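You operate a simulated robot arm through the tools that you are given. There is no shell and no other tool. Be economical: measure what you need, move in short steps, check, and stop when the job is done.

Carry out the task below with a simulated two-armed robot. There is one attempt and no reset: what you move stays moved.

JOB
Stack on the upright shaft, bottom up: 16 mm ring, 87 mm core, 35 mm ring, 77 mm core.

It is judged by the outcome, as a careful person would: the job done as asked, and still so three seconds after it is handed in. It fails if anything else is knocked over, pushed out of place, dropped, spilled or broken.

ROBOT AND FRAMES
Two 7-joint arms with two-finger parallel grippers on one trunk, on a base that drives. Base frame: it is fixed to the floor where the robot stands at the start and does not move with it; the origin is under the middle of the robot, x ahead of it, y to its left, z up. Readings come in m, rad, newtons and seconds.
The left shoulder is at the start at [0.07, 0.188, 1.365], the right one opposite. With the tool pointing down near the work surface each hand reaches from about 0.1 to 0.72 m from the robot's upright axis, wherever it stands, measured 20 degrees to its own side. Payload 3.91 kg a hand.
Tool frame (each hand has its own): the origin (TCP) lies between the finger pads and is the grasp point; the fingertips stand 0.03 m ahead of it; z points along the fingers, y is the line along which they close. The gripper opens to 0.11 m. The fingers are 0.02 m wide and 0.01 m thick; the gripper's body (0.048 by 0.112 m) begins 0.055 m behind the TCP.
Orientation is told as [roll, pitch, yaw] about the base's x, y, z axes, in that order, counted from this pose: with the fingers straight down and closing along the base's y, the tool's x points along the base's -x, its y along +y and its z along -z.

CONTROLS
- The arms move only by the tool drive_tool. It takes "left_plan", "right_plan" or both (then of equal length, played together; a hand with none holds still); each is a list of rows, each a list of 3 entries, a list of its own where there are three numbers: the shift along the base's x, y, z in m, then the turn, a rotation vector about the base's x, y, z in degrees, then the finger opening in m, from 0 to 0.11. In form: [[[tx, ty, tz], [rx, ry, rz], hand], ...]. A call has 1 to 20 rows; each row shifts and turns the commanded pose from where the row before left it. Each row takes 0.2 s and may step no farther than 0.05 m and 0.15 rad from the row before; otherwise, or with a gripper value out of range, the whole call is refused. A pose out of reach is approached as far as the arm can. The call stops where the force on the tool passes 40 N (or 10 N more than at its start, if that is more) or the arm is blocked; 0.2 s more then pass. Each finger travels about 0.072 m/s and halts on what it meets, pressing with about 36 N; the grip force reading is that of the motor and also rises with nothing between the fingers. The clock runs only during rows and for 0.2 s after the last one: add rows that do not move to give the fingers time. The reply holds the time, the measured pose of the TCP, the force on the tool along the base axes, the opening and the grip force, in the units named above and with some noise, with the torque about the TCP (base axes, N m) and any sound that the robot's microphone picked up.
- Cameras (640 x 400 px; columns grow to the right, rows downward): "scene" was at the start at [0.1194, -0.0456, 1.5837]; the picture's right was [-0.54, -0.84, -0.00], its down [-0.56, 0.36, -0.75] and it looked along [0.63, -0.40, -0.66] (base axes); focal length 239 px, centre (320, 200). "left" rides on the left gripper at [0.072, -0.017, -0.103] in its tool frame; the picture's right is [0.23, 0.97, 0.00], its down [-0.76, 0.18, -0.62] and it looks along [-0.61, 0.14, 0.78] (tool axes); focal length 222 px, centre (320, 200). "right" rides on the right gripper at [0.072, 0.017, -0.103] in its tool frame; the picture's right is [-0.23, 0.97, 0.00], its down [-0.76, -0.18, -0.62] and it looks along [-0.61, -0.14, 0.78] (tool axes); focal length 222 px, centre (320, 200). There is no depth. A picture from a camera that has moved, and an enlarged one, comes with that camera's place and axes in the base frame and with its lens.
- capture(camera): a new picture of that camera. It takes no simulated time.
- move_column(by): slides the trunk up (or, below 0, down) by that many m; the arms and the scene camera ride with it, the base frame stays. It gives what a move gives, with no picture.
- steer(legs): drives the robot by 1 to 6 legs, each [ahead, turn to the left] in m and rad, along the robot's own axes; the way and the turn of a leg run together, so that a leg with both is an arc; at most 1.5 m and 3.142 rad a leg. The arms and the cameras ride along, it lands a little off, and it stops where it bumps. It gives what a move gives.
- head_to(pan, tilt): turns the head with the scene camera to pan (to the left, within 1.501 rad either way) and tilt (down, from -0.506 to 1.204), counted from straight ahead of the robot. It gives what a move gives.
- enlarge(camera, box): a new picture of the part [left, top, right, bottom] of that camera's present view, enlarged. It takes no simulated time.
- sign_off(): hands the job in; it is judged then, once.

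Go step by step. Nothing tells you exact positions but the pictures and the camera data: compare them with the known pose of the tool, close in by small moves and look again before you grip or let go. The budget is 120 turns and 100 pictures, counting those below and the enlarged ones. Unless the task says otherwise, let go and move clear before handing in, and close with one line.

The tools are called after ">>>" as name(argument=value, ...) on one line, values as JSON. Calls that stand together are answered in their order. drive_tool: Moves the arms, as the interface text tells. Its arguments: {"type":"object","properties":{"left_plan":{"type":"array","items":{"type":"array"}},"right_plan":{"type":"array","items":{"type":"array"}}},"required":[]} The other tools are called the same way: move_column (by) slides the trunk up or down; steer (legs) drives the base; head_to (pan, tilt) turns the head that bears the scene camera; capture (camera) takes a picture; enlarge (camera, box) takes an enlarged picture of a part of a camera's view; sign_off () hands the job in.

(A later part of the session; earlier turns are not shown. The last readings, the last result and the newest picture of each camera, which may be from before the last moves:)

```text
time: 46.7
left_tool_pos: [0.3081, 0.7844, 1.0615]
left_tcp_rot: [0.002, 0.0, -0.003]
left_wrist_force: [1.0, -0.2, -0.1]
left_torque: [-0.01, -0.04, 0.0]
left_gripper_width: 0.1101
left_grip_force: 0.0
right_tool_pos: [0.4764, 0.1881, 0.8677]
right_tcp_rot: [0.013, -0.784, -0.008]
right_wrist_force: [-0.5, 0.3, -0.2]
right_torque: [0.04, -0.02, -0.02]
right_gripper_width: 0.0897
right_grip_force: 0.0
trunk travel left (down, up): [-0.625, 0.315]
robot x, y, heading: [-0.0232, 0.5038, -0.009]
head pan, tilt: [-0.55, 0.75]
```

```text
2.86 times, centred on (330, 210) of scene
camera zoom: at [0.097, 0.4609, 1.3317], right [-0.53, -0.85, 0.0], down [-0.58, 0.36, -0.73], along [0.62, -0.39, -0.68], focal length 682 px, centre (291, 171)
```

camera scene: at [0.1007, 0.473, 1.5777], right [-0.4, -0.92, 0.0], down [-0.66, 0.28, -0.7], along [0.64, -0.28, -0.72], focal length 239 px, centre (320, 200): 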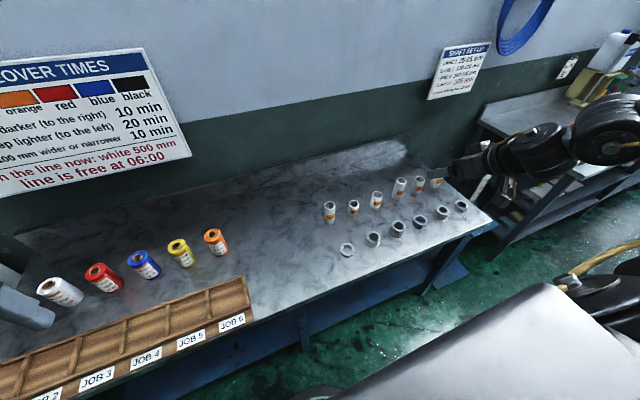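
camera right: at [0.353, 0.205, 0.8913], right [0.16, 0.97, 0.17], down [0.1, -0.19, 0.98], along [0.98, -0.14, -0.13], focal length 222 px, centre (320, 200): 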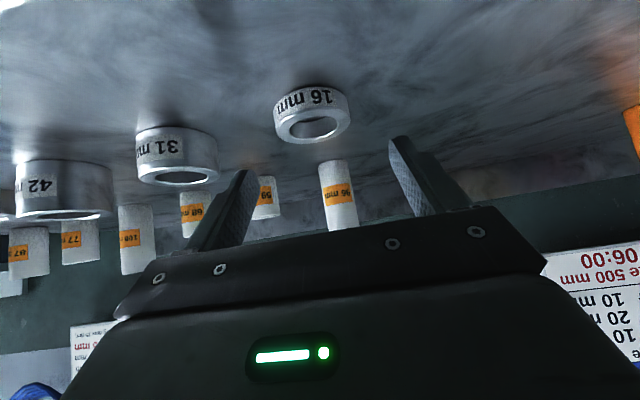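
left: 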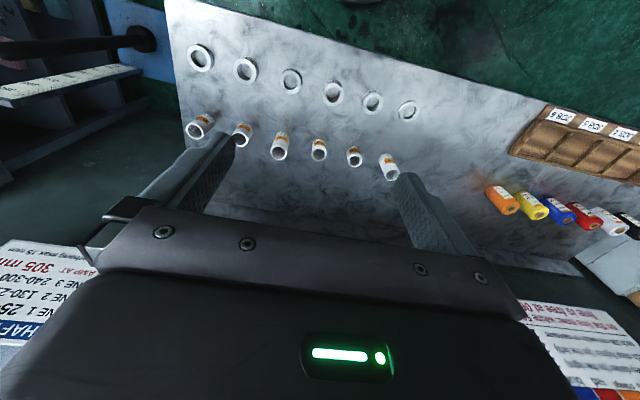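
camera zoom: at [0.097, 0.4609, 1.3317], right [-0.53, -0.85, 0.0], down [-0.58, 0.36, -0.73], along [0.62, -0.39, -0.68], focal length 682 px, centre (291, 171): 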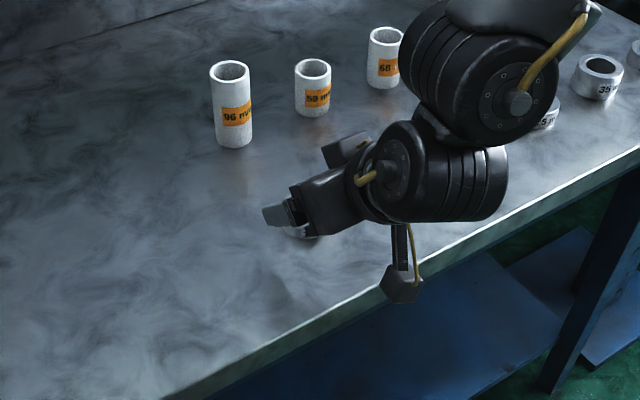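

>>> drive_tool(right_plan=[[[0.0, 0, -0.02], [0, 0, 0], 0.09], [[0.0, 0, -0.015], [0, 0, 0], 0.09], [[0.0, 0, 0], [0, 0, 0], 0.09]])

>>> capture(camera="right")

```text
time: 47.5
left_tool_pos: [0.308, 0.7856, 1.0611]
left_tcp_rot: [0.0, 0.001, -0.003]
left_wrist_force: [0.0, 1.0, 0.2]
left_torque: [0.01, 0.01, -0.01]
left_gripper_width: 0.1097
left_grip_force: 0.0
right_tool_pos: [0.4763, 0.1859, 0.8333]
right_tcp_rot: [0.012, -0.786, -0.007]
right_wrist_force: [-0.7, 0.1, 0.0]
right_torque: [-0.01, 0.02, -0.02]
right_gripper_width: 0.0903
right_grip_force: 0.1
trunk travel left (down, up): [-0.625, 0.315]
robot x, y, heading: [-0.0211, 0.5056, -0.01]
head pan, tilt: [-0.55, 0.75]
```

```text
71 pictures are left
camera right: at [0.353, 0.2035, 0.857], right [0.16, 0.97, 0.17], down [0.1, -0.19, 0.98], along [0.98, -0.14, -0.13], focal length 222 px, centre (320, 200)
```

right: 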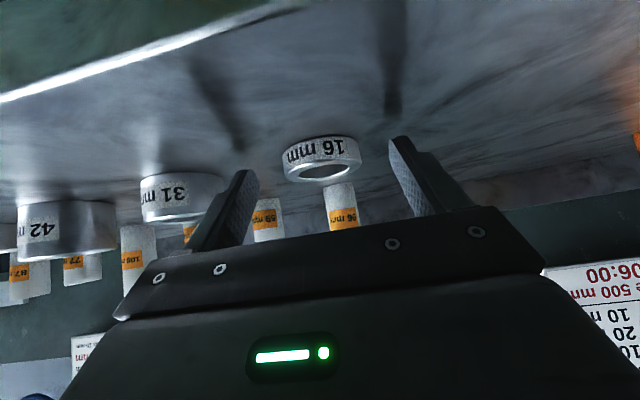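

Two views put the ring's top centre at (0.510, 0.188, 0.816), so the table is at z≈0.80 and the ring is about 58 mm wide. I'll move forward to straddle it and close.

>>> drive_tool(right_plan=[[[0.01, 0.001, 0], [0, 0, 0], 0.09], [[0.01, 0.001, -0.001], [0, 0, 0], 0.09], [[0, 0, 0], [0, 0, 0], 0.09]])

>>> capture(camera="right")

```text
time: 48.3
left_tool_pos: [0.3095, 0.7843, 1.0604]
left_tcp_rot: [0.001, 0.0, -0.005]
left_wrist_force: [-0.5, 0.4, -0.2]
left_torque: [0.0, 0.02, 0.0]
left_gripper_width: 0.11
left_grip_force: 0.2
right_tool_pos: [0.4976, 0.1895, 0.8328]
right_tcp_rot: [0.012, -0.785, -0.008]
right_wrist_force: [0.9, 0.0, -0.2]
right_torque: [-0.02, -0.03, -0.04]
right_gripper_width: 0.0898
right_grip_force: 0.0
trunk travel left (down, up): [-0.625, 0.315]
robot x, y, heading: [-0.0212, 0.5047, -0.007]
head pan, tilt: [-0.55, 0.75]
```

```text
70 pictures are left
camera right: at [0.3736, 0.2067, 0.8561], right [0.16, 0.97, 0.17], down [0.1, -0.19, 0.98], along [0.98, -0.14, -0.13], focal length 222 px, centre (320, 200)
```

right: 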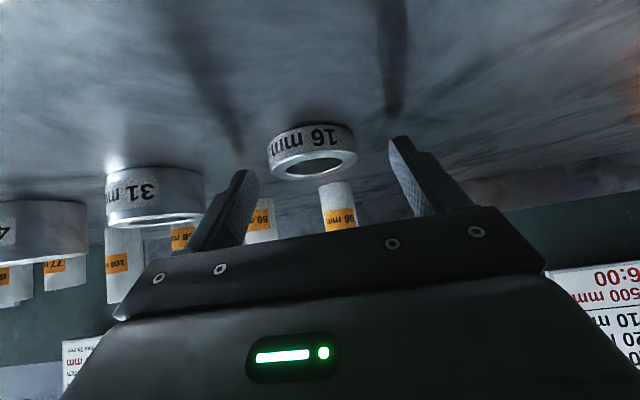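

Ring is between the fingers; slight y correction, then close.

>>> drive_tool(right_plan=[[[0.001, -0.003, -0.001], [0, 0, 0], 0.09], [[0, 0, 0], [0, 0, 0], 0.07], [[0, 0, 0], [0, 0, 0], 0.06], [[0, 0, 0], [0, 0, 0], 0.05], [[0, 0, 0], [0, 0, 0], 0.05], [[0, 0, 0], [0, 0, 0], 0.05]])

>>> capture(camera="right")

```text
time: 49.7
left_tool_pos: [0.3087, 0.7842, 1.0608]
left_tcp_rot: [0.001, 0.0, -0.005]
left_wrist_force: [-0.1, 0.8, 0.7]
left_torque: [-0.01, 0.01, 0.04]
left_gripper_width: 0.1105
left_grip_force: 0.0
right_tool_pos: [0.4976, 0.1873, 0.833]
right_tcp_rot: [0.014, -0.784, -0.009]
right_wrist_force: [-0.3, 0.4, 1.2]
right_torque: [0.06, 0.01, 0.0]
right_gripper_width: 0.0547
right_grip_force: 35.0
trunk travel left (down, up): [-0.625, 0.315]
robot x, y, heading: [-0.0225, 0.5081, -0.009]
head pan, tilt: [-0.55, 0.75]
```

```text
69 pictures are left
camera right: at [0.3739, 0.2039, 0.8565], right [0.16, 0.97, 0.17], down [0.1, -0.19, 0.98], along [0.98, -0.14, -0.13], focal length 222 px, centre (320, 200)
```

right: 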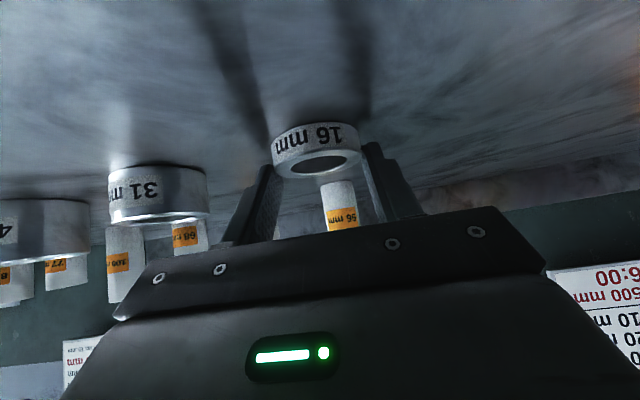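

Gripped at 54.7 mm. Lifting and checking.

>>> drive_tool(right_plan=[[[0, 0, 0.02], [0, 0, 0], 0.05], [[0, 0, 0.03], [0, 0, 0], 0.05], [[0, 0, 0.04], [0, 0, 0], 0.05], [[0, 0, 0.04], [0, 0, 0], 0.05]])

>>> capture(camera="right")

```text
time: 50.7
left_tool_pos: [0.3065, 0.7861, 1.0604]
left_tcp_rot: [-0.001, -0.001, -0.003]
left_wrist_force: [-0.1, 0.1, 0.3]
left_torque: [-0.02, -0.02, -0.01]
left_gripper_width: 0.1101
left_grip_force: 0.1
right_tool_pos: [0.4917, 0.1887, 0.9643]
right_tcp_rot: [0.011, -0.785, -0.008]
right_wrist_force: [-0.1, -0.7, -0.1]
right_torque: [-0.01, 0.02, 0.01]
right_gripper_width: 0.0552
right_grip_force: 36.3
trunk travel left (down, up): [-0.625, 0.315]
robot x, y, heading: [-0.0211, 0.5069, -0.007]
head pan, tilt: [-0.55, 0.75]
```

```text
68 pictures are left
camera right: at [0.3692, 0.2041, 0.988], right [0.16, 0.97, 0.17], down [0.1, -0.18, 0.98], along [0.98, -0.14, -0.13], focal length 222 px, centre (320, 200)
```

right: 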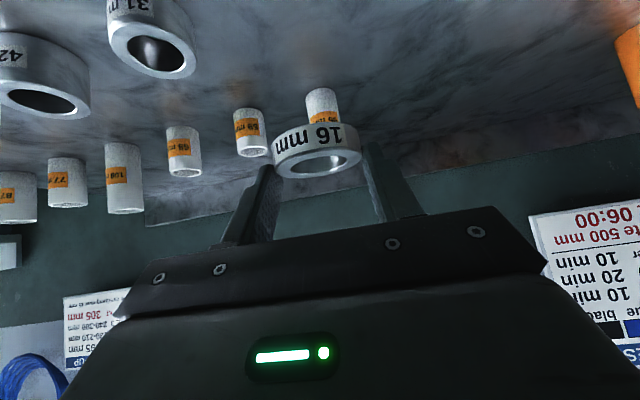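

The ring is held level. I'll raise the trunk for clearance and drive to about y=-0.3 with the S-manoeuvre.

>>> move_column(by=0.15)

>>> steer(legs=[[0, 0.85], [-1.08, 0], [0, -0.85], [0.7, 0]])

>>> head_to(pan=-0.5, tilt=0.8)

>>> capture(camera="scene")

>>> capture(camera="right")

```text
time: 52.5
left_tool_pos: [0.308, 0.7856, 1.2101]
left_tcp_rot: [-0.002, 0.001, -0.004]
left_wrist_force: [0.5, -0.4, -0.3]
left_torque: [-0.01, 0.01, 0.01]
left_gripper_width: 0.1102
left_grip_force: 0.1
right_tool_pos: [0.4943, 0.1869, 1.1124]
right_tcp_rot: [0.013, -0.783, -0.007]
right_wrist_force: [0.4, 0.5, -0.8]
right_torque: [-0.01, 0.01, -0.01]
right_gripper_width: 0.0549
right_grip_force: 36.3
trunk travel left (down, up): [-0.775, 0.165]
robot x, y, heading: [-0.0218, 0.5057, -0.003]
head pan, tilt: [-0.55, 0.75]
```

```text
time: 65.8
left_tool_pos: [0.2821, -0.0372, 1.211]
left_tcp_rot: [0.0, 0.0, -0.051]
left_wrist_force: [0.1, 0.3, 0.0]
left_torque: [-0.02, 0.01, 0.04]
left_gripper_width: 0.1099
left_grip_force: 0.2
right_tool_pos: [0.4401, -0.6427, 1.1137]
right_tcp_rot: [0.012, -0.784, -0.055]
right_wrist_force: [-0.4, 0.2, 0.1]
right_torque: [0.02, -0.04, 0.02]
right_gripper_width: 0.0549
right_grip_force: 36.1
trunk travel left (down, up): [-0.775, 0.165]
robot x, y, heading: [-0.0614, -0.2997, -0.05]
head pan, tilt: [-0.55, 0.75]
```

```text
time: 66.4
left_tool_pos: [0.2822, -0.035, 1.2105]
left_tcp_rot: [0.0, 0.001, -0.051]
left_wrist_force: [0.3, 0.0, -0.2]
left_torque: [-0.01, 0.02, 0.03]
left_gripper_width: 0.1102
left_grip_force: 0.2
right_tool_pos: [0.4398, -0.643, 1.1131]
right_tcp_rot: [0.013, -0.785, -0.055]
right_wrist_force: [0.5, 1.2, -0.9]
right_torque: [-0.01, 0.01, -0.01]
right_gripper_width: 0.0547
right_grip_force: 35.8
trunk travel left (down, up): [-0.775, 0.165]
robot x, y, heading: [-0.0609, -0.3005, -0.051]
head pan, tilt: [-0.499, 0.799]
```

```text
67 pictures are left
camera scene: at [0.0561, -0.3453, 1.4777], right [-0.52, -0.85, 0.0], down [-0.61, 0.38, -0.7], along [0.59, -0.37, -0.72], focal length 239 px, centre (320, 200)
```

scene: 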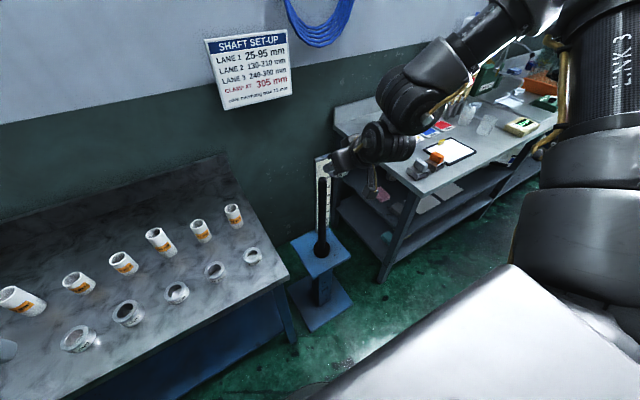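

```text
66 pictures are left
camera right: at [0.3173, -0.6204, 1.1369], right [0.21, 0.96, 0.17], down [0.09, -0.19, 0.98], along [0.97, -0.19, -0.13], focal length 222 px, centre (320, 200)
```

right: 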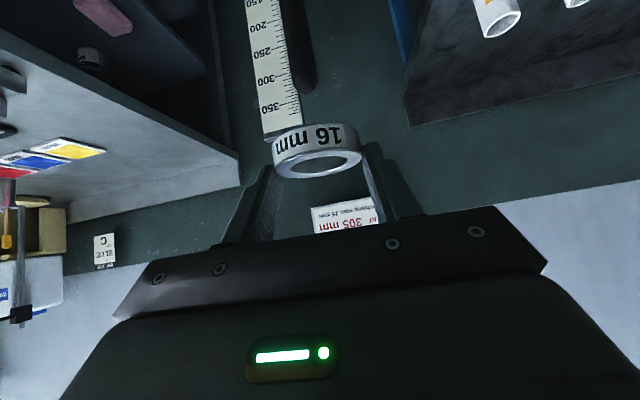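

The shaft and scale are in clear view. I'll zoom in to locate them.

>>> enlarge(camera="scene", box=[260, 130, 420, 290])

>>> enlarge(camera="right", box=[220, 0, 380, 100])

```text
2.50 times, centred on (340, 210) of scene
camera zoom: at [0.0561, -0.3453, 1.4777], right [-0.52, -0.85, 0.0], down [-0.61, 0.38, -0.7], along [0.59, -0.37, -0.72], focal length 596 px, centre (270, 175)
```

zoom: 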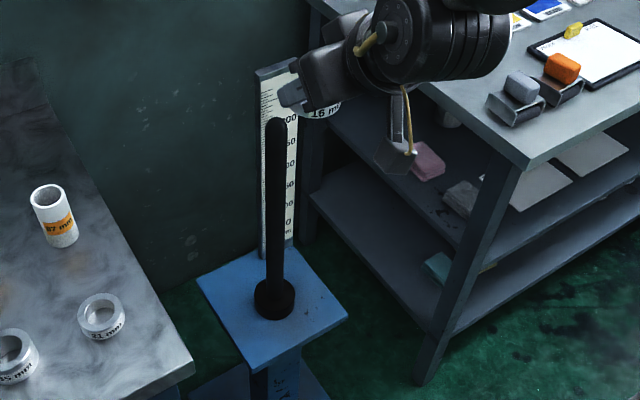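

```text
4.00 times, centred on (300, 50) of right
camera zoom: at [0.3173, -0.6204, 1.1369], right [0.21, 0.96, 0.17], down [0.09, -0.19, 0.98], along [0.97, -0.19, -0.13], focal length 888 px, centre (400, 800)
```

zoom: 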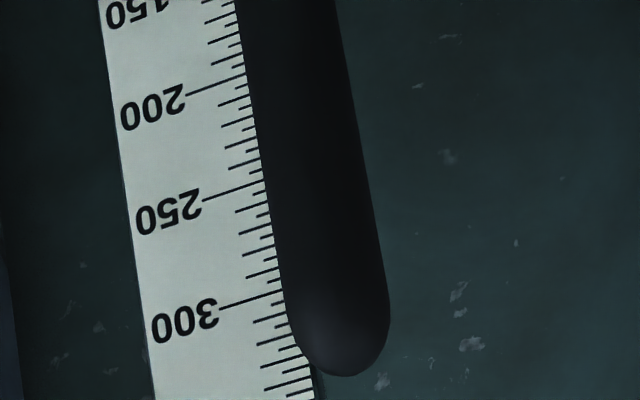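

Triangulation puts the shaft near (0.544, -0.66) with its tip at z≈0.97. I'll move partway above it and re-measure.

>>> drive_tool(right_plan=[[[0.03, -0.008, 0], [0, 0, 0], 0.05], [[0.03, -0.008, 0], [0, 0, 0], 0.05], [[0, 0, 0], [0, 0, 0], 0.05]])

>>> capture(camera="right")

>>> enlarge(camera="scene", box=[280, 120, 380, 200])

```text
time: 67.2
left_tool_pos: [0.2808, -0.0361, 1.212]
left_tcp_rot: [0.0, -0.003, -0.049]
left_wrist_force: [-0.1, -0.1, -0.1]
left_torque: [-0.01, 0.0, 0.05]
left_gripper_width: 0.11
left_grip_force: 0.1
right_tool_pos: [0.4974, -0.6569, 1.1154]
right_tcp_rot: [0.012, -0.783, -0.054]
right_wrist_force: [0.0, -0.4, -0.4]
right_torque: [0.02, 0.03, 0.01]
right_gripper_width: 0.0549
right_grip_force: 36.0
trunk travel left (down, up): [-0.775, 0.165]
robot x, y, heading: [-0.0603, -0.3027, -0.052]
head pan, tilt: [-0.499, 0.799]
```

```text
63 pictures are left
camera right: at [0.3745, -0.6342, 1.1388], right [0.21, 0.96, 0.17], down [0.09, -0.19, 0.98], along [0.97, -0.19, -0.13], focal length 222 px, centre (320, 200)
```

right: 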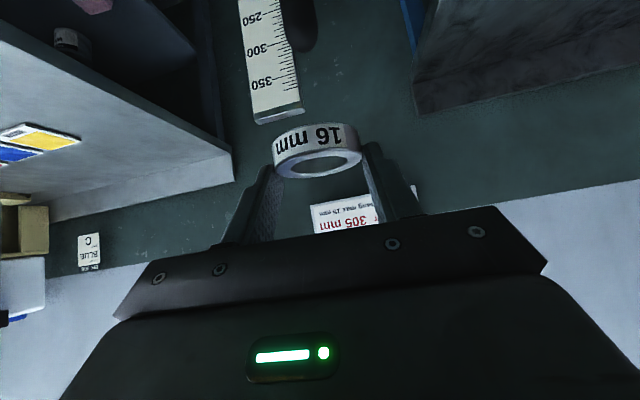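

```text
5.00 times, centred on (330, 160) of scene
camera zoom: at [0.0552, -0.3449, 1.4778], right [-0.52, -0.85, 0.0], down [-0.61, 0.38, -0.7], along [0.59, -0.37, -0.72], focal length 1193 px, centre (270, 400)
```

zoom: 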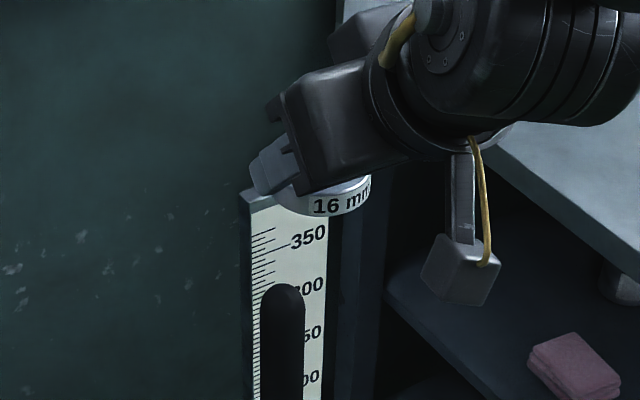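

>>> drive_tool(right_plan=[[[0.02, -0.003, -0.025], [0, 0, 0], 0.05], [[0.015, -0.003, -0.025], [0, 0, 0], 0.05], [[0.01, 0, -0.025], [0, 0, 0], 0.05], [[0, 0, 0], [0, 0, 0], 0.05]])

>>> capture(camera="right")

>>> enlarge(camera="scene", box=[280, 130, 380, 210])

```text
time: 68.2
left_tool_pos: [0.282, -0.0372, 1.2116]
left_tcp_rot: [-0.001, 0.0, -0.052]
left_wrist_force: [-0.4, 1.3, 0.4]
left_torque: [-0.02, -0.05, 0.04]
left_gripper_width: 0.1099
left_grip_force: 0.1
right_tool_pos: [0.545, -0.6649, 1.0386]
right_tcp_rot: [0.011, -0.783, -0.054]
right_wrist_force: [0.3, 0.3, -0.4]
right_torque: [0.01, 0.02, -0.01]
right_gripper_width: 0.0548
right_grip_force: 35.8
trunk travel left (down, up): [-0.775, 0.165]
robot x, y, heading: [-0.0619, -0.2989, -0.057]
head pan, tilt: [-0.499, 0.799]
```

```text
61 pictures are left
camera right: at [0.4211, -0.6434, 1.0632], right [0.21, 0.96, 0.17], down [0.09, -0.19, 0.98], along [0.97, -0.19, -0.13], focal length 222 px, centre (320, 200)
```

right: 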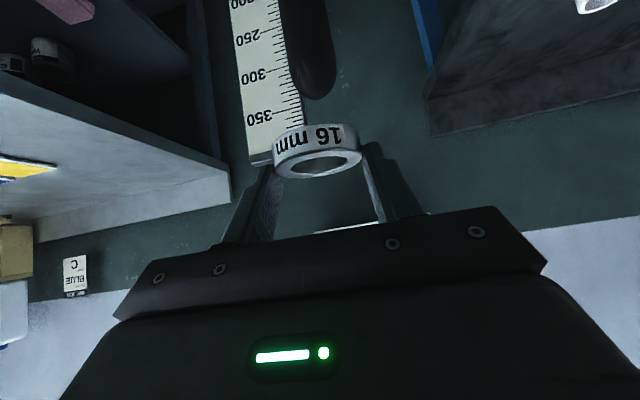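

```text
5.00 times, centred on (330, 170) of scene
camera zoom: at [0.0561, -0.345, 1.4777], right [-0.52, -0.85, 0.0], down [-0.61, 0.38, -0.7], along [0.59, -0.37, -0.72], focal length 1193 px, centre (270, 350)
```

zoom: 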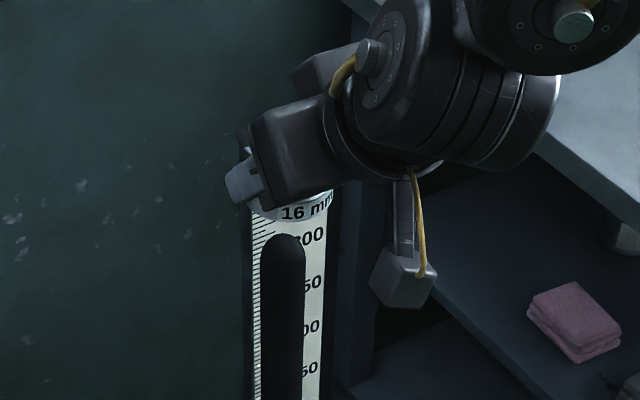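

>>> enlarge(camera="scene", box=[310, 155, 350, 190])

>>> enlarge(camera="right", box=[250, 60, 390, 200])

```text
11.43 times, centred on (330, 172) of scene
camera zoom: at [0.0561, -0.345, 1.4777], right [-0.52, -0.85, 0.0], down [-0.61, 0.38, -0.7], along [0.59, -0.37, -0.72], focal length 2726 px, centre (206, 514)
```

zoom: 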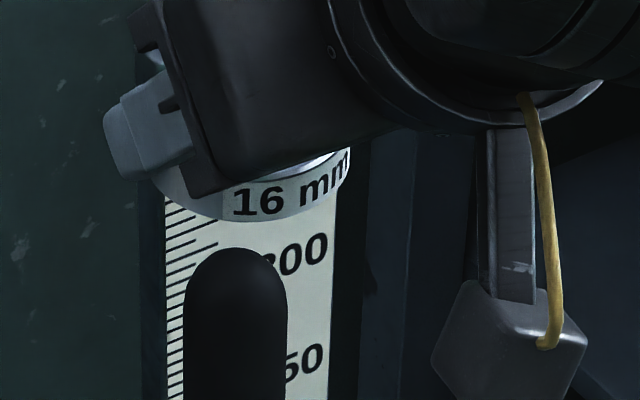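

```text
2.86 times, centred on (320, 130) of right
camera zoom: at [0.4211, -0.6434, 1.0632], right [0.21, 0.96, 0.17], down [0.09, -0.19, 0.98], along [0.97, -0.19, -0.13], focal length 635 px, centre (320, 400)
```

zoom: 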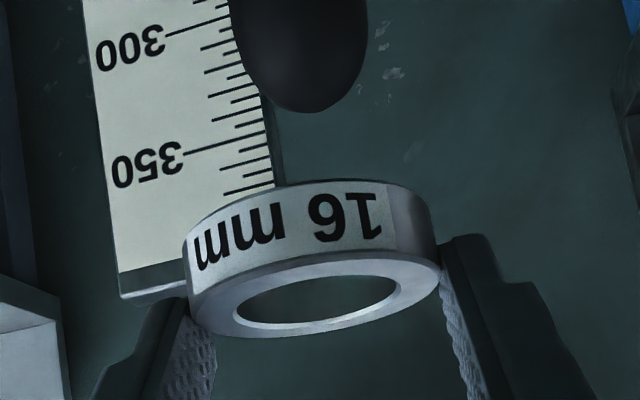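

Ring-versus-shaft offset: shift about +4 mm in y, x nearly aligned. I'll correct and lower until the ring just reaches the domed tip, then look.

>>> drive_tool(right_plan=[[[0.0005, 0.0045, -0.01], [0, 0, 0], 0.05], [[0, 0, -0.012], [0, 0, 0], 0.05], [[0, 0, -0.01], [0, 0, 0], 0.05], [[0, 0, 0], [0, 0, 0], 0.05]])

>>> enlarge(camera="right", box=[250, 60, 390, 200])

>>> enlarge(camera="scene", box=[310, 155, 350, 190])

```text
time: 69.2
left_tool_pos: [0.2807, -0.0346, 1.2113]
left_tcp_rot: [-0.001, -0.001, -0.05]
left_wrist_force: [-0.5, -0.6, -1.2]
left_torque: [-0.03, 0.03, 0.0]
left_gripper_width: 0.1098
left_grip_force: 0.1
right_tool_pos: [0.5452, -0.6595, 1.0099]
right_tcp_rot: [0.01, -0.789, -0.055]
right_wrist_force: [-3.5, -0.6, 12.6]
right_torque: [0.09, 0.18, -0.01]
right_gripper_width: 0.0548
right_grip_force: 36.1
trunk travel left (down, up): [-0.775, 0.165]
robot x, y, heading: [-0.0605, -0.2993, -0.055]
head pan, tilt: [-0.499, 0.799]
```

```text
2.86 times, centred on (320, 130) of right
camera zoom: at [0.4221, -0.6373, 1.0331], right [0.2, 0.96, 0.17], down [0.09, -0.19, 0.98], along [0.97, -0.19, -0.12], focal length 635 px, centre (320, 400)
```

zoom: 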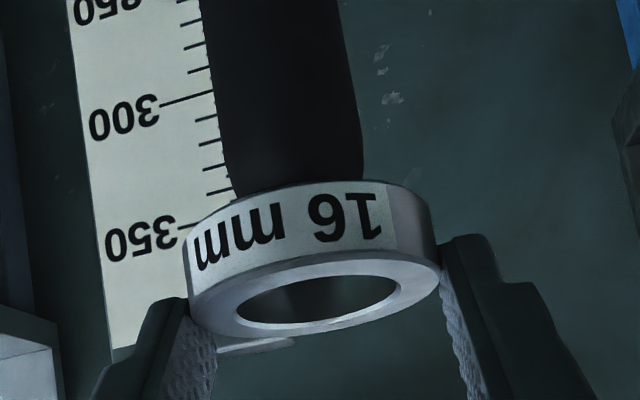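

```text
11.43 times, centred on (330, 172) of scene
camera zoom: at [0.0535, -0.344, 1.4781], right [-0.52, -0.85, 0.0], down [-0.61, 0.38, -0.7], along [0.59, -0.37, -0.72], focal length 2726 px, centre (206, 514)
```

zoom: 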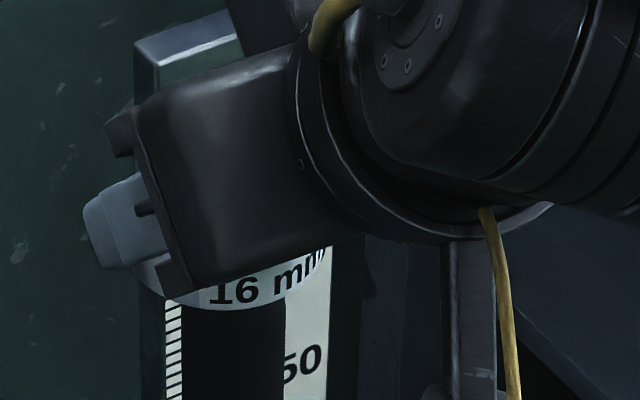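

Light contact: force is up and -x, meaning the near rim rides on the dome, so the ring is too far +x. I'll back off up, shift -x 6 mm and retry gently.

>>> drive_tool(right_plan=[[[0, 0, 0.005], [0, 0, 0], 0.05], [[-0.006, 0.001, 0], [0, 0, 0], 0.05], [[0, 0, -0.006], [0, 0, 0], 0.05], [[0, 0, -0.006], [0, 0, 0], 0.05], [[0, 0, 0], [0, 0, 0], 0.05]])

>>> enlarge(camera="right", box=[250, 60, 390, 200])

```text
time: 70.4
left_tool_pos: [0.2821, -0.0364, 1.2109]
left_tcp_rot: [0.001, -0.002, -0.051]
left_wrist_force: [-0.5, -0.4, -0.6]
left_torque: [0.0, -0.01, 0.03]
left_gripper_width: 0.1102
left_grip_force: 0.2
right_tool_pos: [0.5401, -0.6592, 0.9996]
right_tcp_rot: [0.014, -0.783, -0.055]
right_wrist_force: [-0.6, 0.2, -0.7]
right_torque: [-0.01, 0.0, -0.02]
right_gripper_width: 0.0549
right_grip_force: 36.0
trunk travel left (down, up): [-0.775, 0.165]
robot x, y, heading: [-0.0618, -0.3025, -0.05]
head pan, tilt: [-0.499, 0.799]
```

```text
2.86 times, centred on (320, 130) of right
camera zoom: at [0.4165, -0.6371, 1.0234], right [0.21, 0.96, 0.17], down [0.09, -0.19, 0.98], along [0.97, -0.19, -0.13], focal length 635 px, centre (320, 400)
```

zoom: 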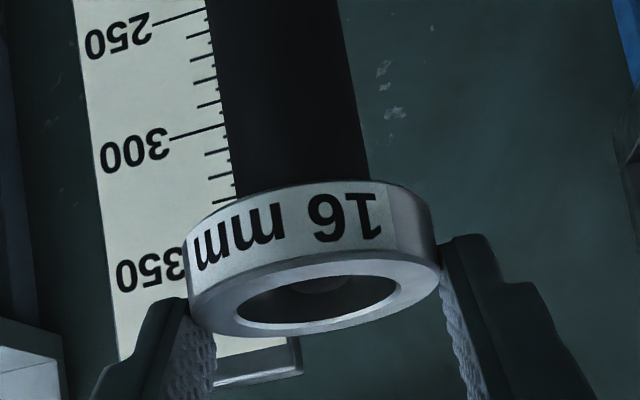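

The tip is inside the bore with no force. Continuing down.

>>> drive_tool(right_plan=[[[0, 0, -0.01], [0, 0, 0], 0.05], [[0, 0, -0.01], [0, 0, 0], 0.05], [[0, 0, -0.01], [0, 0, 0], 0.05], [[0, 0, 0], [0, 0, 0], 0.05]])

>>> enlarge(camera="right", box=[250, 60, 390, 200])

```text
time: 71.4
left_tool_pos: [0.2823, -0.0366, 1.2119]
left_tcp_rot: [0.0, 0.001, -0.051]
left_wrist_force: [-1.2, -0.1, 0.0]
left_torque: [0.02, 0.0, 0.01]
left_gripper_width: 0.1102
left_grip_force: 0.1
right_tool_pos: [0.5377, -0.6598, 0.972]
right_tcp_rot: [0.013, -0.783, -0.053]
right_wrist_force: [0.0, 1.1, -0.1]
right_torque: [0.0, 0.01, 0.0]
right_gripper_width: 0.0551
right_grip_force: 36.0
right hand out of reach, approached as far as the arm can: row 3
trunk travel left (down, up): [-0.775, 0.165]
robot x, y, heading: [-0.0564, -0.3023, -0.055]
head pan, tilt: [-0.499, 0.799]
```

```text
2.86 times, centred on (320, 130) of right
camera zoom: at [0.4149, -0.6371, 0.9959], right [0.21, 0.96, 0.17], down [0.09, -0.19, 0.98], along [0.97, -0.19, -0.13], focal length 635 px, centre (320, 400)
```

zoom: 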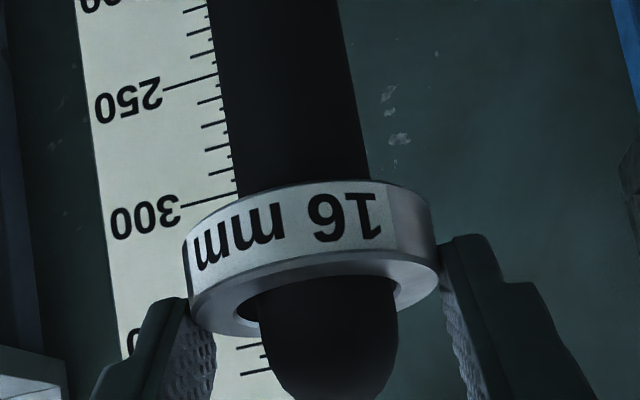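

The ring is on the shaft; it needs about +2 mm y to centre. The arm is at its low limit, so I'll lower with the trunk from here.

>>> drive_tool(right_plan=[[[0.001, 0.0025, 0.006], [0, 0, 0], 0.05], [[0, 0, 0], [0, 0, 0], 0.05]])

>>> move_column(by=-0.06)

>>> enlarge(camera="right", box=[250, 60, 390, 200])

>>> enlarge(camera="scene", box=[270, 130, 400, 270])

```text
time: 72.0
left_tool_pos: [0.2815, -0.0359, 1.2119]
left_tcp_rot: [-0.001, -0.001, -0.05]
left_wrist_force: [-0.9, 0.4, -0.1]
left_torque: [0.03, 0.0, 0.0]
left_gripper_width: 0.1101
left_grip_force: 0.0
right_tool_pos: [0.5386, -0.6568, 0.9791]
right_tcp_rot: [0.012, -0.784, -0.053]
right_wrist_force: [-1.8, 0.0, -0.2]
right_torque: [0.01, 0.06, 0.0]
right_gripper_width: 0.0547
right_grip_force: 36.5
trunk travel left (down, up): [-0.775, 0.165]
robot x, y, heading: [-0.0625, -0.2996, -0.053]
head pan, tilt: [-0.499, 0.799]
```

```text
time: 73.0
left_tool_pos: [0.2812, -0.0381, 1.1513]
left_tcp_rot: [0.0, 0.001, -0.05]
left_wrist_force: [-0.1, 0.2, 0.3]
left_torque: [0.03, 0.01, -0.01]
left_gripper_width: 0.1101
left_grip_force: 0.0
right_tool_pos: [0.5383, -0.6588, 0.9177]
right_tcp_rot: [0.012, -0.784, -0.055]
right_wrist_force: [-2.6, 1.0, -1.0]
right_torque: [0.03, 0.05, 0.04]
right_gripper_width: 0.0544
right_grip_force: 35.8
trunk travel left (down, up): [-0.715, 0.225]
robot x, y, heading: [-0.061, -0.3005, -0.05]
head pan, tilt: [-0.499, 0.799]
```

```text
2.86 times, centred on (320, 130) of right
camera zoom: at [0.4156, -0.6356, 0.9422], right [0.21, 0.96, 0.17], down [0.09, -0.19, 0.98], along [0.97, -0.19, -0.13], focal length 635 px, centre (320, 400)
```

zoom: 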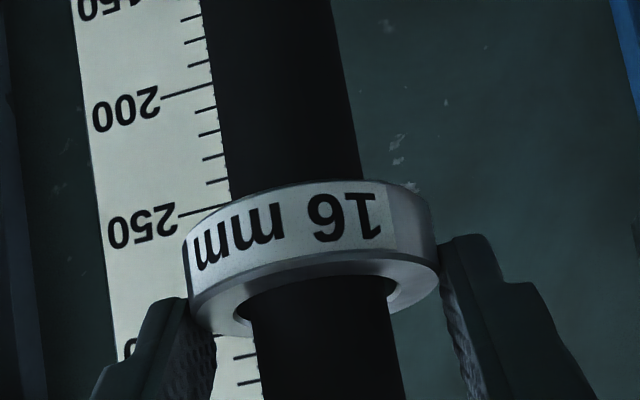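

```text
2.86 times, centred on (335, 200) of scene
camera zoom: at [0.0557, -0.3452, 1.4177], right [-0.52, -0.85, 0.0], down [-0.61, 0.38, -0.7], along [0.59, -0.37, -0.72], focal length 682 px, centre (277, 200)
```

zoom: 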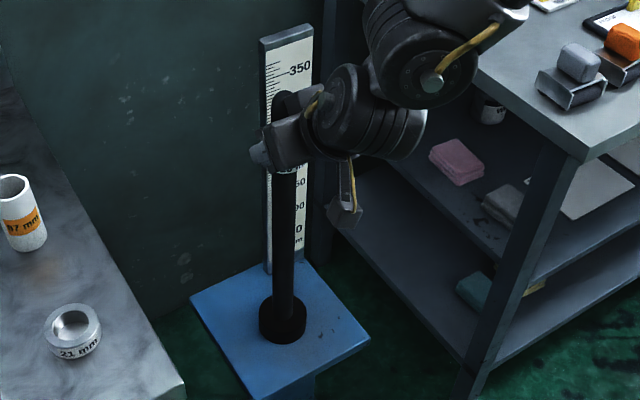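

>>> drive_tool(right_plan=[[[-0.002, 0, 0], [0, 0, 0], 0.05], [[0, 0, 0], [0, 0, 0], 0.05]])

>>> move_column(by=-0.1)

>>> move_column(by=-0.1)

>>> enlarge(camera="right", box=[230, 40, 410, 200])

>>> enlarge(camera="scene", box=[270, 130, 400, 270])

```text
time: 73.6
left_tool_pos: [0.2833, -0.0364, 1.1514]
left_tcp_rot: [0.001, 0.001, -0.051]
left_wrist_force: [-0.7, 1.0, 0.2]
left_torque: [0.02, 0.04, 0.0]
left_gripper_width: 0.1101
left_grip_force: 0.1
right_tool_pos: [0.5362, -0.6578, 0.9167]
right_tcp_rot: [0.012, -0.784, -0.053]
right_wrist_force: [0.8, 0.0, -0.8]
right_torque: [0.02, 0.03, -0.01]
right_gripper_width: 0.0548
right_grip_force: 35.7
trunk travel left (down, up): [-0.715, 0.225]
robot x, y, heading: [-0.0622, -0.3011, -0.052]
head pan, tilt: [-0.499, 0.799]
```

```text
time: 74.9
left_tool_pos: [0.2826, -0.0368, 1.0521]
left_tcp_rot: [0.001, 0.0, -0.05]
left_wrist_force: [-0.8, 0.3, 1.3]
left_torque: [0.0, -0.01, 0.01]
left_gripper_width: 0.1098
left_grip_force: 0.1
right_tool_pos: [0.5374, -0.6577, 0.8188]
right_tcp_rot: [0.012, -0.784, -0.053]
right_wrist_force: [0.6, 0.0, -1.3]
right_torque: [-0.05, 0.0, 0.04]
right_gripper_width: 0.0544
right_grip_force: 36.1
trunk travel left (down, up): [-0.615, 0.325]
robot x, y, heading: [-0.0609, -0.3038, -0.05]
head pan, tilt: [-0.499, 0.799]
```

```text
time: 76.2
left_tool_pos: [0.283, -0.0366, 0.9516]
left_tcp_rot: [0.0, 0.0, -0.05]
left_wrist_force: [-0.6, 0.4, 0.2]
left_torque: [-0.01, 0.01, -0.02]
left_gripper_width: 0.1099
left_grip_force: 0.0
right_tool_pos: [0.5372, -0.6587, 0.7183]
right_tcp_rot: [0.012, -0.785, -0.054]
right_wrist_force: [-0.2, 0.4, 0.5]
right_torque: [-0.03, -0.01, -0.01]
right_gripper_width: 0.0547
right_grip_force: 36.5
trunk travel left (down, up): [-0.515, 0.425]
robot x, y, heading: [-0.0586, -0.3008, -0.051]
head pan, tilt: [-0.499, 0.799]
```

```text
2.50 times, centred on (320, 120) of right
camera zoom: at [0.4136, -0.6355, 0.7416], right [0.21, 0.96, 0.17], down [0.09, -0.19, 0.98], along [0.97, -0.19, -0.13], focal length 555 px, centre (320, 400)
```

zoom: 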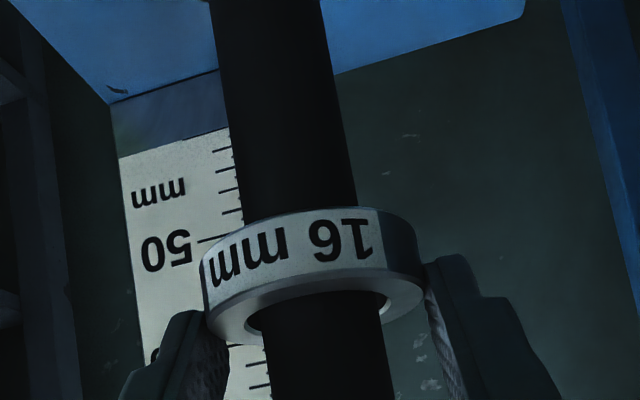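

```text
2.86 times, centred on (335, 200) of scene
camera zoom: at [0.0558, -0.3453, 1.2177], right [-0.52, -0.85, 0.0], down [-0.61, 0.38, -0.7], along [0.59, -0.37, -0.72], focal length 682 px, centre (277, 200)
```

zoom: 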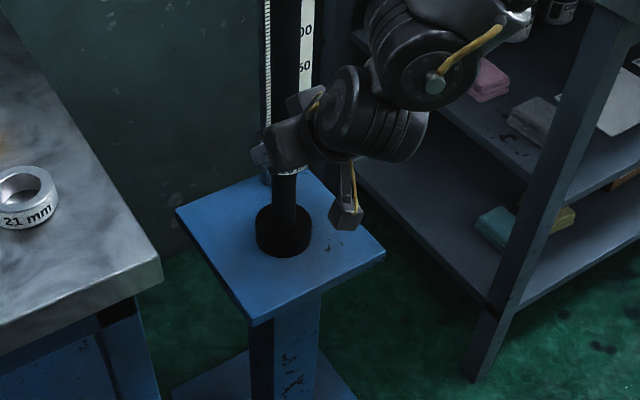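

Ring is low on the shaft now. To get force-guarded final lowering I'll raise the arm 5 cm, drop the trunk 11 cm, then step the arm down.

>>> drive_tool(right_plan=[[[0, 0, 0.02], [0, 0, 0], 0.05], [[0, 0, 0.02], [0, 0, 0], 0.05], [[0, 0, 0.02], [0, 0, 0], 0.05], [[0, 0, 0], [0, 0, 0], 0.05]])

>>> move_column(by=-0.11)

>>> enlarge(camera="right", box=[230, 40, 410, 200])

```text
time: 77.2
left_tool_pos: [0.2825, -0.0356, 0.9513]
left_tcp_rot: [0.001, 0.0, -0.051]
left_wrist_force: [-0.6, 0.1, 0.0]
left_torque: [-0.01, 0.02, -0.01]
left_gripper_width: 0.1101
left_grip_force: 0.0
right_tool_pos: [0.5365, -0.6567, 0.7789]
right_tcp_rot: [0.011, -0.784, -0.054]
right_wrist_force: [-0.1, -0.1, -0.4]
right_torque: [0.03, 0.0, 0.01]
right_gripper_width: 0.0545
right_grip_force: 36.3
trunk travel left (down, up): [-0.515, 0.425]
robot x, y, heading: [-0.0598, -0.2999, -0.052]
head pan, tilt: [-0.499, 0.799]
```

```text
time: 78.7
left_tool_pos: [0.283, -0.0359, 0.8415]
left_tcp_rot: [0.001, 0.002, -0.052]
left_wrist_force: [-0.3, -0.5, -0.5]
left_torque: [0.01, 0.0, -0.02]
left_gripper_width: 0.1101
left_grip_force: 0.1
right_tool_pos: [0.535, -0.6563, 0.6688]
right_tcp_rot: [0.012, -0.784, -0.055]
right_wrist_force: [-0.4, 0.3, -0.6]
right_torque: [0.0, 0.02, 0.0]
right_gripper_width: 0.0544
right_grip_force: 36.2
trunk travel left (down, up): [-0.405, 0.535]
robot x, y, heading: [-0.0623, -0.3027, -0.044]
head pan, tilt: [-0.499, 0.799]
```

```text
2.50 times, centred on (320, 120) of right
camera zoom: at [0.4125, -0.6339, 0.6935], right [0.21, 0.96, 0.17], down [0.09, -0.19, 0.98], along [0.97, -0.19, -0.13], focal length 555 px, centre (320, 400)
```

zoom: 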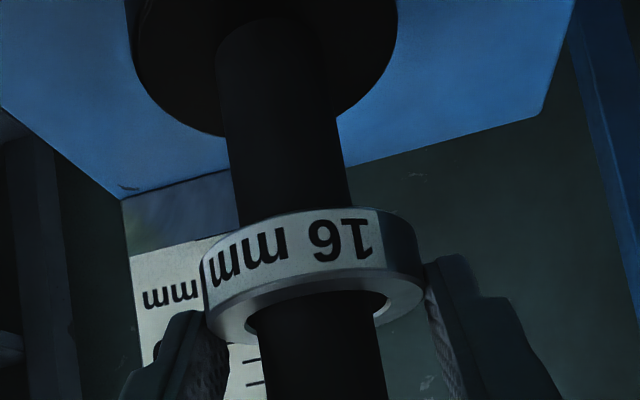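

Collar top is about z≈0.592, 4 cm below the ring. Stepping down until contact.

>>> drive_tool(right_plan=[[[0, 0, -0.01], [0, 0, 0], 0.05], [[0, 0, -0.01], [0, 0, 0], 0.05], [[0, 0, -0.01], [0, 0, 0], 0.05], [[0, 0, -0.005], [0, 0, 0], 0.05], [[0, 0, 0], [0, 0, 0], 0.05]])

>>> enlarge(camera="right", box=[230, 40, 410, 200])

```text
time: 79.9
left_tool_pos: [0.2822, -0.0349, 0.8417]
left_tcp_rot: [-0.001, 0.0, -0.05]
left_wrist_force: [0.0, 0.4, 0.4]
left_torque: [0.02, 0.0, -0.01]
left_gripper_width: 0.11
left_grip_force: 0.1
right_tool_pos: [0.5348, -0.6562, 0.635]
right_tcp_rot: [0.012, -0.784, -0.054]
right_wrist_force: [0.0, -0.4, -0.6]
right_torque: [0.0, -0.03, 0.01]
right_gripper_width: 0.0544
right_grip_force: 36.1
trunk travel left (down, up): [-0.405, 0.535]
robot x, y, heading: [-0.0609, -0.3016, -0.049]
head pan, tilt: [-0.499, 0.799]
```

```text
2.50 times, centred on (320, 120) of right
camera zoom: at [0.4125, -0.6331, 0.6587], right [0.21, 0.96, 0.17], down [0.09, -0.19, 0.98], along [0.97, -0.19, -0.13], focal length 555 px, centre (320, 400)
```

zoom: 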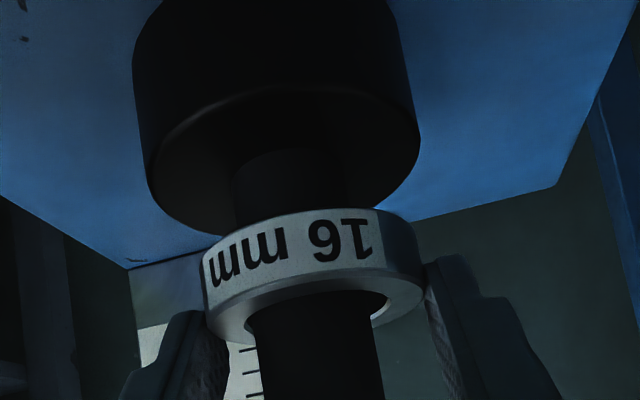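

>>> drive_tool(right_plan=[[[0, 0, -0.006], [0, 0, 0], 0.05], [[0, 0, -0.005], [0, 0, 0], 0.05], [[0, 0, -0.004], [0, 0, 0], 0.05], [[0, 0, 0], [0, 0, 0], 0.05]])

>>> enlarge(camera="right", box=[230, 40, 410, 200])

```text
time: 80.9
left_tool_pos: [0.2829, -0.037, 0.8407]
left_tcp_rot: [0.0, 0.0, -0.05]
left_wrist_force: [0.5, -0.1, 0.7]
left_torque: [-0.02, 0.02, -0.02]
left_gripper_width: 0.11
left_grip_force: 0.1
right_tool_pos: [0.5355, -0.6555, 0.6184]
right_tcp_rot: [0.012, -0.785, -0.053]
right_wrist_force: [0.6, 0.1, -0.6]
right_torque: [0.03, 0.0, 0.0]
right_gripper_width: 0.0546
right_grip_force: 36.4
trunk travel left (down, up): [-0.405, 0.535]
robot x, y, heading: [-0.0627, -0.2997, -0.054]
head pan, tilt: [-0.499, 0.799]
```

```text
2.50 times, centred on (320, 120) of right
camera zoom: at [0.4124, -0.6339, 0.6434], right [0.21, 0.96, 0.17], down [0.09, -0.19, 0.98], along [0.97, -0.19, -0.13], focal length 555 px, centre (320, 400)
```

zoom: 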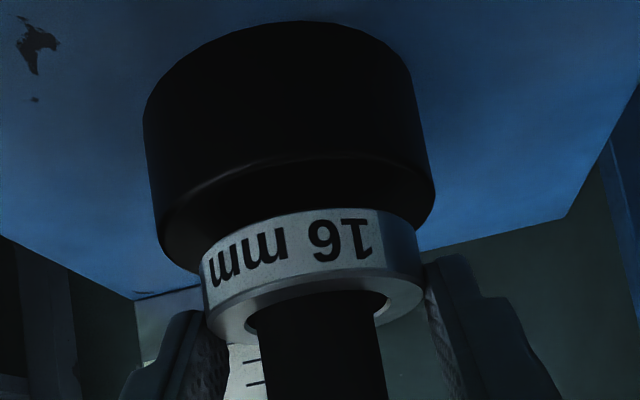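

>>> drive_tool(right_plan=[[[0, 0, -0.003], [0, 0, 0], 0.05], [[0, 0, -0.002], [0, 0, 0], 0.05], [[0, 0, -0.002], [0, 0, 0], 0.05], [[0, 0, 0], [0, 0, 0], 0.05]])

>>> enlarge(camera="right", box=[230, 40, 410, 200])

```text
time: 81.9
left_tool_pos: [0.2825, -0.035, 0.841]
left_tcp_rot: [0.0, 0.001, -0.051]
left_wrist_force: [-0.3, 0.2, -0.3]
left_torque: [-0.03, 0.0, 0.0]
left_gripper_width: 0.1099
left_grip_force: 0.0
right_tool_pos: [0.5352, -0.6563, 0.6122]
right_tcp_rot: [0.013, -0.786, -0.054]
right_wrist_force: [0.3, -0.1, 2.2]
right_torque: [-0.04, -0.07, 0.04]
right_gripper_width: 0.0546
right_grip_force: 35.8
trunk travel left (down, up): [-0.405, 0.535]
robot x, y, heading: [-0.0635, -0.3034, -0.055]
head pan, tilt: [-0.499, 0.799]
```

```text
2.50 times, centred on (320, 120) of right
camera zoom: at [0.4119, -0.6336, 0.6364], right [0.21, 0.96, 0.17], down [0.09, -0.19, 0.98], along [0.97, -0.19, -0.13], focal length 555 px, centre (320, 400)
```

zoom: 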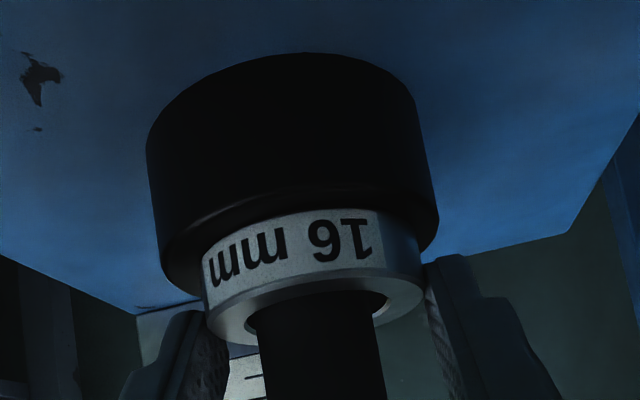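

Touching down (2 N). One more millimetre, then open and back straight out.

>>> drive_tool(right_plan=[[[0, 0, -0.001], [0, 0, 0], 0.05], [[0, 0, 0], [0, 0, 0], 0.06], [[0, 0, 0], [0, 0, 0], 0.08], [[0, 0, 0], [0, 0, 0], 0.08]])

>>> drive_tool(right_plan=[[[-0.02, 0.001, 0.005], [0, 0, 0], 0.08], [[-0.03, 0.001, 0.02], [0, 0, 0], 0.08], [[-0.03, 0.001, 0.03], [0, 0, 0], 0.08], [[-0.02, 0.001, 0.04], [0, 0, 0], 0.08]])

>>> capture(camera="right")

```text
time: 82.9
left_tool_pos: [0.2821, -0.0369, 0.842]
left_tcp_rot: [0.0, 0.001, -0.05]
left_wrist_force: [-0.1, -0.1, 0.2]
left_torque: [0.0, -0.01, 0.02]
left_gripper_width: 0.1099
left_grip_force: 0.0
right_tool_pos: [0.5348, -0.656, 0.6113]
right_tcp_rot: [0.011, -0.786, -0.055]
right_wrist_force: [0.4, 0.2, 0.2]
right_torque: [-0.01, 0.02, 0.01]
right_gripper_width: 0.0798
right_grip_force: 0.1
trunk travel left (down, up): [-0.405, 0.535]
robot x, y, heading: [-0.0631, -0.3031, -0.053]
head pan, tilt: [-0.499, 0.799]
```

```text
time: 83.9
left_tool_pos: [0.28, -0.035, 0.8414]
left_tcp_rot: [0.0, -0.003, -0.052]
left_wrist_force: [0.5, -0.3, -0.2]
left_torque: [-0.03, 0.01, 0.02]
left_gripper_width: 0.1101
left_grip_force: 0.0
right_tool_pos: [0.4348, -0.6524, 0.7076]
right_tcp_rot: [0.012, -0.787, -0.054]
right_wrist_force: [0.1, -0.4, -0.5]
right_torque: [-0.03, 0.02, -0.01]
right_gripper_width: 0.08
right_grip_force: 0.0
trunk travel left (down, up): [-0.405, 0.535]
robot x, y, heading: [-0.0614, -0.3022, -0.05]
head pan, tilt: [-0.499, 0.799]
```

```text
45 pictures are left
camera right: at [0.3117, -0.6302, 0.7311], right [0.21, 0.96, 0.17], down [0.09, -0.19, 0.98], along [0.97, -0.19, -0.13], focal length 222 px, centre (320, 200)
```

right: 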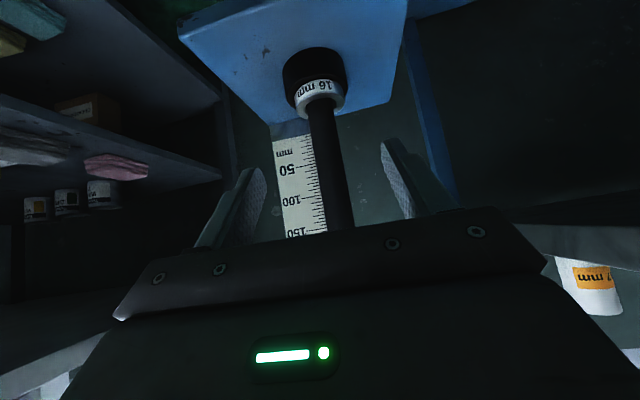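

The 16 mm ring sits on the collar. Next is the 87 mm core near (0.69, -0.38): raise the trunk, turn left a bit so it falls in the right arm's zone, and look.

>>> move_column(by=0.24)

>>> steer(legs=[[0, 0.4]])

>>> capture(camera="right")

```text
time: 86.4
left_tool_pos: [0.2821, -0.0372, 1.0816]
left_tcp_rot: [0.0, -0.001, -0.049]
left_wrist_force: [-0.6, -0.5, -0.3]
left_torque: [0.0, 0.0, 0.01]
left_gripper_width: 0.1101
left_grip_force: 0.1
right_tool_pos: [0.4356, -0.6531, 0.9471]
right_tcp_rot: [0.013, -0.783, -0.053]
right_wrist_force: [-0.1, 0.6, -0.5]
right_torque: [0.02, 0.03, -0.01]
right_gripper_width: 0.0803
right_grip_force: 0.0
trunk travel left (down, up): [-0.645, 0.295]
robot x, y, heading: [-0.0584, -0.2992, -0.054]
head pan, tilt: [-0.499, 0.799]
```

```text
time: 88.0
left_tool_pos: [0.1522, 0.0782, 1.0794]
left_tcp_rot: [0.001, 0.0, 0.356]
left_wrist_force: [-0.3, 0.3, 0.2]
left_torque: [-0.01, 0.03, 0.0]
left_gripper_width: 0.1098
left_grip_force: 0.1
right_tool_pos: [0.5345, -0.4292, 0.946]
right_tcp_rot: [0.011, -0.783, 0.352]
right_wrist_force: [0.5, 0.6, 0.8]
right_torque: [0.0, 0.02, 0.03]
right_gripper_width: 0.08
right_grip_force: 0.0
trunk travel left (down, up): [-0.645, 0.295]
robot x, y, heading: [-0.062, -0.3017, 0.349]
head pan, tilt: [-0.499, 0.799]
```

```text
44 pictures are left
camera right: at [0.4128, -0.4568, 0.9703], right [-0.19, 0.97, 0.17], down [0.16, -0.14, 0.98], along [0.97, 0.21, -0.13], focal length 222 px, centre (320, 200)
```

right: 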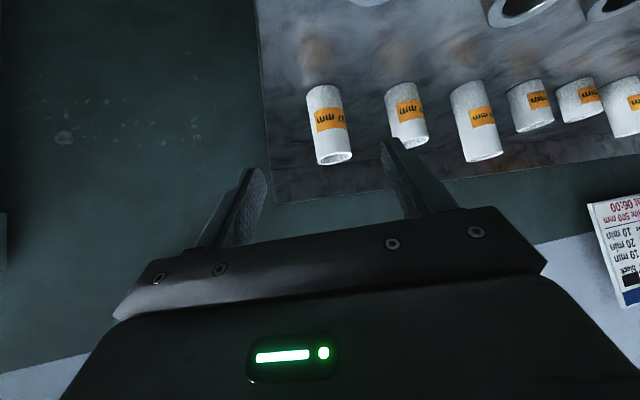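

The 87 mm core axis works out at (0.663, -0.376). Moving to a pre-grasp in front of it along the tool's direction.

>>> drive_tool(right_plan=[[[0.023, 0.012, -0.008], [0, 0, 0], 0.08], [[0.024, 0.011, -0.008], [0, 0, 0], 0.08], [[0, 0, -0.025], [0, 0, 0], 0.08], [[0, 0, -0.025], [0, 0, 0], 0.08], [[0, 0, -0.02], [0, 0, 0], 0.08], [[0, 0, 0], [0, 0, 0], 0.08]])

>>> capture(camera="right")

```text
time: 89.4
left_tool_pos: [0.1504, 0.0773, 1.0816]
left_tcp_rot: [0.0, -0.001, 0.355]
left_wrist_force: [0.5, -0.1, 0.4]
left_torque: [0.01, 0.01, -0.01]
left_gripper_width: 0.1102
left_grip_force: 0.0
right_tool_pos: [0.5813, -0.4103, 0.8589]
right_tcp_rot: [0.013, -0.786, 0.351]
right_wrist_force: [-0.6, -0.2, -0.7]
right_torque: [-0.01, 0.0, -0.01]
right_gripper_width: 0.0799
right_grip_force: 0.0
trunk travel left (down, up): [-0.645, 0.295]
robot x, y, heading: [-0.0651, -0.3011, 0.347]
head pan, tilt: [-0.499, 0.799]
```

```text
43 pictures are left
camera right: at [0.4601, -0.4377, 0.8838], right [-0.19, 0.97, 0.17], down [0.16, -0.14, 0.98], along [0.97, 0.21, -0.13], focal length 222 px, centre (320, 200)
```

right: 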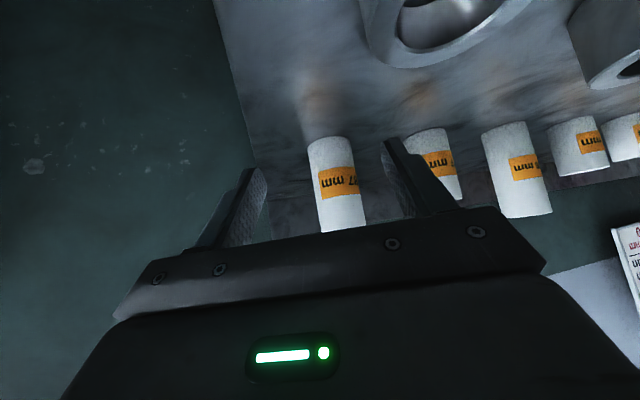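

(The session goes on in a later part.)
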